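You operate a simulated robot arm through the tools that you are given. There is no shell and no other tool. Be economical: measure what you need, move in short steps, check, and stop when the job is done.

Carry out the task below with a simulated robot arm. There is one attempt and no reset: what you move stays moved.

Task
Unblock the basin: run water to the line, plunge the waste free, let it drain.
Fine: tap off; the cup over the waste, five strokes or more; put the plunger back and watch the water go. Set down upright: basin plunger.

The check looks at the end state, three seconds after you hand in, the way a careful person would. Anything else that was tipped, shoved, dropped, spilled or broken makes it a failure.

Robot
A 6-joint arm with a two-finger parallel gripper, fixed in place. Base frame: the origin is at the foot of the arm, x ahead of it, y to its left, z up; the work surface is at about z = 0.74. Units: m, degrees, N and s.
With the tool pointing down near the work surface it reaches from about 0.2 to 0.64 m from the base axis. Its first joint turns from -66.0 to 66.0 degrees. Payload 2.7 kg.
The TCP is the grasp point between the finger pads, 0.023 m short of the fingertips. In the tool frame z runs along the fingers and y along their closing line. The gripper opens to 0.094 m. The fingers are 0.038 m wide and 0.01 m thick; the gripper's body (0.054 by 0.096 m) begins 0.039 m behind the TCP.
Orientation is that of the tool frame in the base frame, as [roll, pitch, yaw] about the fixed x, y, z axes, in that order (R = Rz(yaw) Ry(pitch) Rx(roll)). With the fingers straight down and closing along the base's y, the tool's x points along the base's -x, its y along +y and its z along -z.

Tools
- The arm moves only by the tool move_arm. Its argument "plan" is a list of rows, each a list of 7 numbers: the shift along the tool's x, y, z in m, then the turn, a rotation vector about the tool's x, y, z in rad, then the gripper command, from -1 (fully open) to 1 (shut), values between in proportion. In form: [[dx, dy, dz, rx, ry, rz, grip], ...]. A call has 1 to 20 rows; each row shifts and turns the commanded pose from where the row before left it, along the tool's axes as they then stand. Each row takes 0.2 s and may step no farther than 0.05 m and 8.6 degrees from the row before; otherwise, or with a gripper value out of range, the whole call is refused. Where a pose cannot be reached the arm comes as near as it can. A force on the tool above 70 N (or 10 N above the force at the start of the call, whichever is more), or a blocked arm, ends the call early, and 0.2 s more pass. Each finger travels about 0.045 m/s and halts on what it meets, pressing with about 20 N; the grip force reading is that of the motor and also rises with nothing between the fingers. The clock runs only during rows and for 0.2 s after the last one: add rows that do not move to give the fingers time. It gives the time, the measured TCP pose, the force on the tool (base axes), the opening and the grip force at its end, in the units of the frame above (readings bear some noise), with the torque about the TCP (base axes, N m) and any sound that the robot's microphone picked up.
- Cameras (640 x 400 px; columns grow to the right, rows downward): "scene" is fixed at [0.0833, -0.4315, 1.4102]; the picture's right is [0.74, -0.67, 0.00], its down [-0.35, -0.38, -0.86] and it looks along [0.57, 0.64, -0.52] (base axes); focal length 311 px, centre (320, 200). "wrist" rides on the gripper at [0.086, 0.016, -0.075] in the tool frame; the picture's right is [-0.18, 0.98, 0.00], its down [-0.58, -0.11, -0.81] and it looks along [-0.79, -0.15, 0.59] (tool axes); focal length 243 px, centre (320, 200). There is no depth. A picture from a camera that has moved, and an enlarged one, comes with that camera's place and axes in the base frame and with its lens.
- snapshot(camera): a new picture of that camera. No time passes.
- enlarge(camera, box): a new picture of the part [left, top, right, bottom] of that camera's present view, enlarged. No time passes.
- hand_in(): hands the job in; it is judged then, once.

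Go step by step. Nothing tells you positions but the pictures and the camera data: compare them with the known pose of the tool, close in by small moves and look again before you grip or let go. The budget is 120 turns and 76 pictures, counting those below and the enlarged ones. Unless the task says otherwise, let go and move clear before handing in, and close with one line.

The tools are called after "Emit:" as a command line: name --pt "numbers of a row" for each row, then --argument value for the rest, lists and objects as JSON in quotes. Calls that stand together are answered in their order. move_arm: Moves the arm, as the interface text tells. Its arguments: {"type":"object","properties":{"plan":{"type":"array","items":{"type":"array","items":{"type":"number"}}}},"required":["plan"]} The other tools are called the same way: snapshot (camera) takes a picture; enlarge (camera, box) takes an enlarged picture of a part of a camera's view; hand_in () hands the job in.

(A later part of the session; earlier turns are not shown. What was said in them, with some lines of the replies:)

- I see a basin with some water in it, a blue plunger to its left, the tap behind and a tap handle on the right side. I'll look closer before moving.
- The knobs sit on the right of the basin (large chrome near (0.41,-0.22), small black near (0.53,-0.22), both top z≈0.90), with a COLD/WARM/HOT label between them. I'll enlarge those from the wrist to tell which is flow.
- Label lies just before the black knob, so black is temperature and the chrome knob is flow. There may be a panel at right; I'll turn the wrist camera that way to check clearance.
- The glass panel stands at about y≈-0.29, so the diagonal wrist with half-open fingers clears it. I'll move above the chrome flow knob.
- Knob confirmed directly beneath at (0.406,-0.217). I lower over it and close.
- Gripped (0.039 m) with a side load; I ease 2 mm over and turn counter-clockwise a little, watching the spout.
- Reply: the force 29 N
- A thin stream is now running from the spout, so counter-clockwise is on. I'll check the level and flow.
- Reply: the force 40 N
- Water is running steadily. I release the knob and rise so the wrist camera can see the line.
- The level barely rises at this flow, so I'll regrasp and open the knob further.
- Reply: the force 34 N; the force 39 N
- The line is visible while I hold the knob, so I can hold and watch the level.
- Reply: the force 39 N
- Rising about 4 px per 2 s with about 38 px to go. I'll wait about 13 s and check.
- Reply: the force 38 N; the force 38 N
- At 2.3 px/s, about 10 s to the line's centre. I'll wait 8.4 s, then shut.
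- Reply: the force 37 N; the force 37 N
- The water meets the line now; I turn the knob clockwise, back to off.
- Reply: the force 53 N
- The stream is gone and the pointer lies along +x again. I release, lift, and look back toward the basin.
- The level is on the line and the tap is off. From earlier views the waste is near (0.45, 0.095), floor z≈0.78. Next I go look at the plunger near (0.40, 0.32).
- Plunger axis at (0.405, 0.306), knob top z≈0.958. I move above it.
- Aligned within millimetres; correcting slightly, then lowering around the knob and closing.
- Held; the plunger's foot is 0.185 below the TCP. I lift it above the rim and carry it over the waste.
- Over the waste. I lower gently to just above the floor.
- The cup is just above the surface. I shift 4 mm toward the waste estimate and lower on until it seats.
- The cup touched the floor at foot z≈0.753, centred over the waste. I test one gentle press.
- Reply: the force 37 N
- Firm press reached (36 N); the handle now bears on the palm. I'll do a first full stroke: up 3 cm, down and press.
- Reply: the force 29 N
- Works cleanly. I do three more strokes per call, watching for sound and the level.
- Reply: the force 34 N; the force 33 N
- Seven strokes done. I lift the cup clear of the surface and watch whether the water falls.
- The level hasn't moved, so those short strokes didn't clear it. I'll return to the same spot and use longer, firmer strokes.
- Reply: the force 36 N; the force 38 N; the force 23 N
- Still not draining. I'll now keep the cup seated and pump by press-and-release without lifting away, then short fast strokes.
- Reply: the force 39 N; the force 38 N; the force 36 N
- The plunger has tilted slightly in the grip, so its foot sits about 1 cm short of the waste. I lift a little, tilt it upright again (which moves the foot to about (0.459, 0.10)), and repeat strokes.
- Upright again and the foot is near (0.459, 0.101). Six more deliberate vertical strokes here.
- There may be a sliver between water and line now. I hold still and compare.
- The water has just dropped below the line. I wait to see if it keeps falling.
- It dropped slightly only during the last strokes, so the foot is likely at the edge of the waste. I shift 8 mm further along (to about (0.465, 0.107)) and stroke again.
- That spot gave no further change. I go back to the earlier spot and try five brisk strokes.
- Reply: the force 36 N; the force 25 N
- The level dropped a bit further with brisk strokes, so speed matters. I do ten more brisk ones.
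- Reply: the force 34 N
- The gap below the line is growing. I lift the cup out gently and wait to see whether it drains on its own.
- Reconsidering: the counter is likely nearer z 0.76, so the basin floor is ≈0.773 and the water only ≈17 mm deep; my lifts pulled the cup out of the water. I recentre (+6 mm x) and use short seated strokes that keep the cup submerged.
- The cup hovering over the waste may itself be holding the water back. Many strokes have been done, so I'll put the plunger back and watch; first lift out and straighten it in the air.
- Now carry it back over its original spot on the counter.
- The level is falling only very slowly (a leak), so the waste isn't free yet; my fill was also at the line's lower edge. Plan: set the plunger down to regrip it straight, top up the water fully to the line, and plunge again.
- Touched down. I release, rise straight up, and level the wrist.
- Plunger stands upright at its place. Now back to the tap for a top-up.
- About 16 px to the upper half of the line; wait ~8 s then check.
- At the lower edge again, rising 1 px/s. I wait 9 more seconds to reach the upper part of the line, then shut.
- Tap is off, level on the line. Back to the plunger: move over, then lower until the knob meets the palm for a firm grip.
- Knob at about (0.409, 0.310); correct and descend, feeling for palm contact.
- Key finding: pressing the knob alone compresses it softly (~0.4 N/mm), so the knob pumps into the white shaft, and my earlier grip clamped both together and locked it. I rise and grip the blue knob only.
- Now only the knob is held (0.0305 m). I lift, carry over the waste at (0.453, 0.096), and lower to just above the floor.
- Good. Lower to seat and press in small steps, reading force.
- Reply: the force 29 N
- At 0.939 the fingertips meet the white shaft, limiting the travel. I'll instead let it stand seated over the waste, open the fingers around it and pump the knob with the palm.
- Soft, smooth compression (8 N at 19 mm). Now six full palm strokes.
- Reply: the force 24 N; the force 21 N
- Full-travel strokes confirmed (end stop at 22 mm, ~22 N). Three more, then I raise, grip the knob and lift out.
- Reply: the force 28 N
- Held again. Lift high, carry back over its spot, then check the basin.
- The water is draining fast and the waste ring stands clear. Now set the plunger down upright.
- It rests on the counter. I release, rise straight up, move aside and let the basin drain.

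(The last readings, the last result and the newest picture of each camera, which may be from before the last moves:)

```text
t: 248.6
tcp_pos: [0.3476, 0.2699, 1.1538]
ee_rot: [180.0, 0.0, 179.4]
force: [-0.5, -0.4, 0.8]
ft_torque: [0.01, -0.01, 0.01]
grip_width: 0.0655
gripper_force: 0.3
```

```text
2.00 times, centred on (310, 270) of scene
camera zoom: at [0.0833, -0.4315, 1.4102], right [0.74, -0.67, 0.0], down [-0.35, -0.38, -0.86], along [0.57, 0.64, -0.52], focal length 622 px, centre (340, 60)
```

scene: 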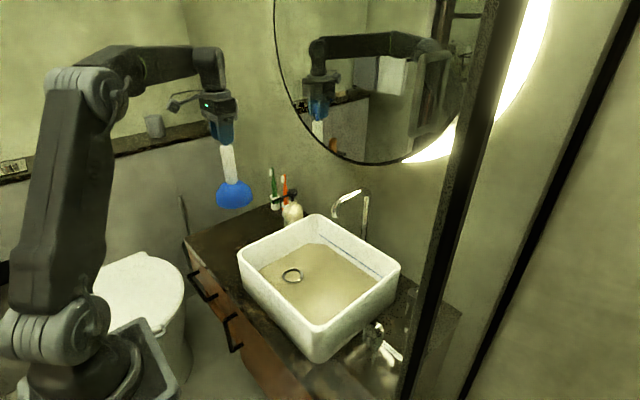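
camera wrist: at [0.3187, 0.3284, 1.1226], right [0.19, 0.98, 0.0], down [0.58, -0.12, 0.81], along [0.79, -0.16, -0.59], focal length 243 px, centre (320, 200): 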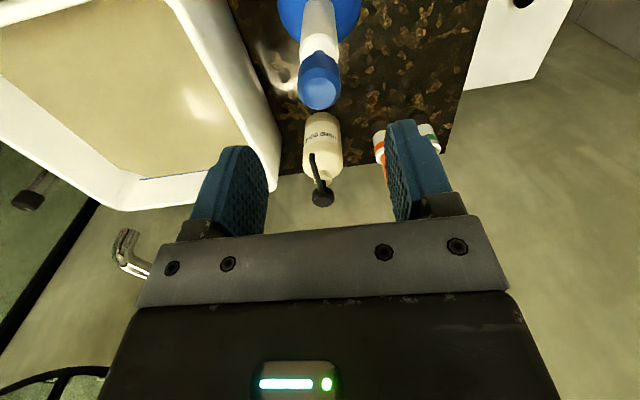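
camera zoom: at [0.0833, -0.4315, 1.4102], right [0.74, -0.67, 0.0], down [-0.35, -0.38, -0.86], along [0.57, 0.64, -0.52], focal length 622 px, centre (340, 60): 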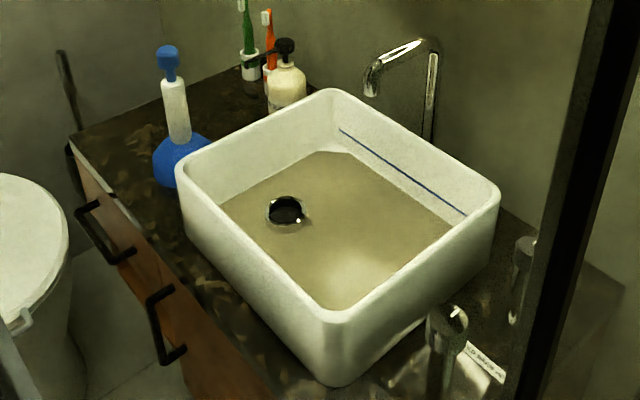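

The waste is open and the water has nearly gone; the plunger stands upright and the tap is off. I wait a while longer so it empties fully.

Emit:
move_arm --pt "0 0 0 0 0 0 -0.4" --pt "0 0 0 0 0 0 -0.4" --pt "0 0 0 0 0 0 -0.4" --pt "0 0 0 0 0 0 -0.4" --pt "0 0 0 0 0 0 -0.4" --pt "0 0 0 0 0 0 -0.4" --pt "0 0 0 0 0 0 -0.4" --pt "0 0 0 0 0 0 -0.4" --pt "0 0 0 0 0 0 -0.4" --pt "0 0 0 0 0 0 -0.4" --pt "0 0 0 0 0 0 -0.4" --pt "0 0 0 0 0 0 -0.4" --pt "0 0 0 0 0 0 -0.4" --pt "0 0 0 0 0 0 -0.4" --pt "0 0 0 0 0 0 -0.4" --pt "0 0 0 0 0 0 -0.4" --pt "0 0 0 0 0 0 -0.4" --pt "0 0 0 0 0 0 -0.4" --pt "0 0 0 0 0 0 -0.4" --pt "0 0 0 0 0 0 -0.4"

Emit:
move_arm --pt "0 0 0 0 0 0 -0.4" --pt "0 0 0 0 0 0 -0.4" --pt "0 0 0 0 0 0 -0.4" --pt "0 0 0 0 0 0 -0.4" --pt "0 0 0 0 0 0 -0.4" --pt "0 0 0 0 0 0 -0.4" --pt "0 0 0 0 0 0 -0.4" --pt "0 0 0 0 0 0 -0.4" --pt "0 0 0 0 0 0 -0.4" --pt "0 0 0 0 0 0 -0.4" --pt "0 0 0 0 0 0 -0.4" --pt "0 0 0 0 0 0 -0.4" --pt "0 0 0 0 0 0 -0.4" --pt "0 0 0 0 0 0 -0.4" --pt "0 0 0 0 0 0 -0.4" --pt "0 0 0 0 0 0 -0.4" --pt "0 0 0 0 0 0 -0.4" --pt "0 0 0 0 0 0 -0.4" --pt "0 0 0 0 0 0 -0.4" --pt "0 0 0 0 0 0 -0.4"

Emit:
move_arm --pt "0 0 0 0 0 0 -0.4" --pt "0 0 0 0 0 0 -0.4" --pt "0 0 0 0 0 0 -0.4" --pt "0 0 0 0 0 0 -0.4" --pt "0 0 0 0 0 0 -0.4" --pt "0 0 0 0 0 0 -0.4" --pt "0 0 0 0 0 0 -0.4" --pt "0 0 0 0 0 0 -0.4" --pt "0 0 0 0 0 0 -0.4" --pt "0 0 0 0 0 0 -0.4" --pt "0 0 0 0 0 0 -0.4" --pt "0 0 0 0 0 0 -0.4" --pt "0 0 0 0 0 0 -0.4" --pt "0 0 0 0 0 0 -0.4" --pt "0 0 0 0 0 0 -0.4" --pt "0 0 0 0 0 0 -0.4" --pt "0 0 0 0 0 0 -0.4" --pt "0 0 0 0 0 0 -0.4" --pt "0 0 0 0 0 0 -0.4" --pt "0 0 0 0 0 0 -0.4"

Emit:
move_arm --pt "0 0 0 0 0 0 -0.4" --pt "0 0 0 0 0 0 -0.4" --pt "0 0 0 0 0 0 -0.4" --pt "0 0 0 0 0 0 -0.4" --pt "0 0 0 0 0 0 -0.4" --pt "0 0 0 0 0 0 -0.4" --pt "0 0 0 0 0 0 -0.4" --pt "0 0 0 0 0 0 -0.4" --pt "0 0 0 0 0 0 -0.4" --pt "0 0 0 0 0 0 -0.4" --pt "0 0 0 0 0 0 -0.4" --pt "0 0 0 0 0 0 -0.4" --pt "0 0 0 0 0 0 -0.4" --pt "0 0 0 0 0 0 -0.4" --pt "0 0 0 0 0 0 -0.4" --pt "0 0 0 0 0 0 -0.4" --pt "0 0 0 0 0 0 -0.4" --pt "0 0 0 0 0 0 -0.4" --pt "0 0 0 0 0 0 -0.4" --pt "0 0 0 0 0 0 -0.4"

Emit:
move_arm --pt "0 0 0 0 0 0 -0.4" --pt "0 0 0 0 0 0 -0.4" --pt "0 0 0 0 0 0 -0.4" --pt "0 0 0 0 0 0 -0.4" --pt "0 0 0 0 0 0 -0.4" --pt "0 0 0 0 0 0 -0.4" --pt "0 0 0 0 0 0 -0.4" --pt "0 0 0 0 0 0 -0.4" --pt "0 0 0 0 0 0 -0.4" --pt "0 0 0 0 0 0 -0.4" --pt "0 0 0 0 0 0 -0.4" --pt "0 0 0 0 0 0 -0.4" --pt "0 0 0 0 0 0 -0.4" --pt "0 0 0 0 0 0 -0.4" --pt "0 0 0 0 0 0 -0.4" --pt "0 0 0 0 0 0 -0.4" --pt "0 0 0 0 0 0 -0.4" --pt "0 0 0 0 0 0 -0.4" --pt "0 0 0 0 0 0 -0.4" --pt "0 0 0 0 0 0 -0.4"

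Emit:
move_arm --pt "0 0 0 0 0 0 -0.4" --pt "0 0 0 0 0 0 -0.4" --pt "0 0 0 0 0 0 -0.4" --pt "0 0 0 0 0 0 -0.4" --pt "0 0 0 0 0 0 -0.4" --pt "0 0 0 0 0 0 -0.4" --pt "0 0 0 0 0 0 -0.4" --pt "0 0 0 0 0 0 -0.4" --pt "0 0 0 0 0 0 -0.4" --pt "0 0 0 0 0 0 -0.4" --pt "0 0 0 0 0 0 -0.4" --pt "0 0 0 0 0 0 -0.4" --pt "0 0 0 0 0 0 -0.4" --pt "0 0 0 0 0 0 -0.4" --pt "0 0 0 0 0 0 -0.4" --pt "0 0 0 0 0 0 -0.4" --pt "0 0 0 0 0 0 -0.4" --pt "0 0 0 0 0 0 -0.4" --pt "0 0 0 0 0 0 -0.4" --pt "0 0 0 0 0 0 -0.4"

Emit:
move_arm --pt "0 0 0 0 0 0 -0.4" --pt "0 0 0 0 0 0 -0.4" --pt "0 0 0 0 0 0 -0.4" --pt "0 0 0 0 0 0 -0.4" --pt "0 0 0 0 0 0 -0.4" --pt "0 0 0 0 0 0 -0.4" --pt "0 0 0 0 0 0 -0.4" --pt "0 0 0 0 0 0 -0.4" --pt "0 0 0 0 0 0 -0.4" --pt "0 0 0 0 0 0 -0.4" --pt "0 0 0 0 0 0 -0.4" --pt "0 0 0 0 0 0 -0.4" --pt "0 0 0 0 0 0 -0.4" --pt "0 0 0 0 0 0 -0.4" --pt "0 0 0 0 0 0 -0.4" --pt "0 0 0 0 0 0 -0.4" --pt "0 0 0 0 0 0 -0.4" --pt "0 0 0 0 0 0 -0.4" --pt "0 0 0 0 0 0 -0.4" --pt "0 0 0 0 0 0 -0.4"

Emit:
move_arm --pt "0 0 0 0 0 0 -0.4" --pt "0 0 0 0 0 0 -0.4" --pt "0 0 0 0 0 0 -0.4" --pt "0 0 0 0 0 0 -0.4" --pt "0 0 0 0 0 0 -0.4" --pt "0 0 0 0 0 0 -0.4" --pt "0 0 0 0 0 0 -0.4" --pt "0 0 0 0 0 0 -0.4" --pt "0 0 0 0 0 0 -0.4" --pt "0 0 0 0 0 0 -0.4" --pt "0 0 0 0 0 0 -0.4" --pt "0 0 0 0 0 0 -0.4" --pt "0 0 0 0 0 0 -0.4" --pt "0 0 0 0 0 0 -0.4" --pt "0 0 0 0 0 0 -0.4" --pt "0 0 0 0 0 0 -0.4" --pt "0 0 0 0 0 0 -0.4" --pt "0 0 0 0 0 0 -0.4" --pt "0 0 0 0 0 0 -0.4" --pt "0 0 0 0 0 0 -0.4"

```text
t: 252.8
tcp_pos: [0.3458, 0.27, 1.1555]
ee_rot: [179.9, 0.1, 179.4]
force: [-0.1, 0.0, -0.2]
ft_torque: [-0.02, -0.01, 0.01]
grip_width: 0.0658
gripper_force: 0.0
```

```text
t: 257.0
tcp_pos: [0.3454, 0.2697, 1.1555]
ee_rot: [180.0, 0.0, 179.5]
force: [0.8, -0.5, -0.3]
ft_torque: [0.03, 0.0, 0.04]
grip_width: 0.0656
gripper_force: 0.0
```

```text
t: 261.2
tcp_pos: [0.3464, 0.2707, 1.1552]
ee_rot: [179.9, 0.0, 179.4]
force: [0.5, -0.4, 0.3]
ft_torque: [-0.02, -0.01, 0.02]
grip_width: 0.0657
gripper_force: 0.0
```

```text
t: 265.4
tcp_pos: [0.3471, 0.2691, 1.1551]
ee_rot: [179.9, 0.1, 179.5]
force: [0.7, -1.1, -0.2]
ft_torque: [-0.03, 0.02, 0.03]
grip_width: 0.0658
gripper_force: 0.2
```

```text
t: 269.6
tcp_pos: [0.3458, 0.2701, 1.155]
ee_rot: [179.9, 0.0, 179.5]
force: [0.6, 0.7, -0.3]
ft_torque: [0.01, 0.0, -0.01]
grip_width: 0.0655
gripper_force: 0.0
```

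```text
t: 273.8
tcp_pos: [0.3458, 0.2699, 1.1564]
ee_rot: [179.9, -0.1, 179.4]
force: [-0.4, 0.0, -0.3]
ft_torque: [0.01, -0.03, -0.03]
grip_width: 0.0656
gripper_force: 0.0
```

```text
t: 278.0
tcp_pos: [0.3468, 0.2691, 1.1549]
ee_rot: [180.0, 0.0, 179.4]
force: [0.1, 0.6, -0.5]
ft_torque: [-0.02, 0.03, 0.02]
grip_width: 0.0658
gripper_force: 0.1
```

```text
t: 282.2
tcp_pos: [0.3468, 0.2683, 1.1546]
ee_rot: [179.9, 0.0, 179.5]
force: [-0.7, 0.0, -0.1]
ft_torque: [-0.01, -0.03, -0.03]
grip_width: 0.066
gripper_force: 0.1
```

The basin has had over a minute to drain since the waste came free; the plunger is back upright, the tap is off and the arm is clear. Handing in.

Emit:
hand_in

```text
The job is handed in.
```

The waste is unblocked. In my last picture the waste was open and the water nearly gone, with the tap off and the plunger upright in its place. I waited about 34 s more before handing in but had no pictures left to confirm the basin was empty.
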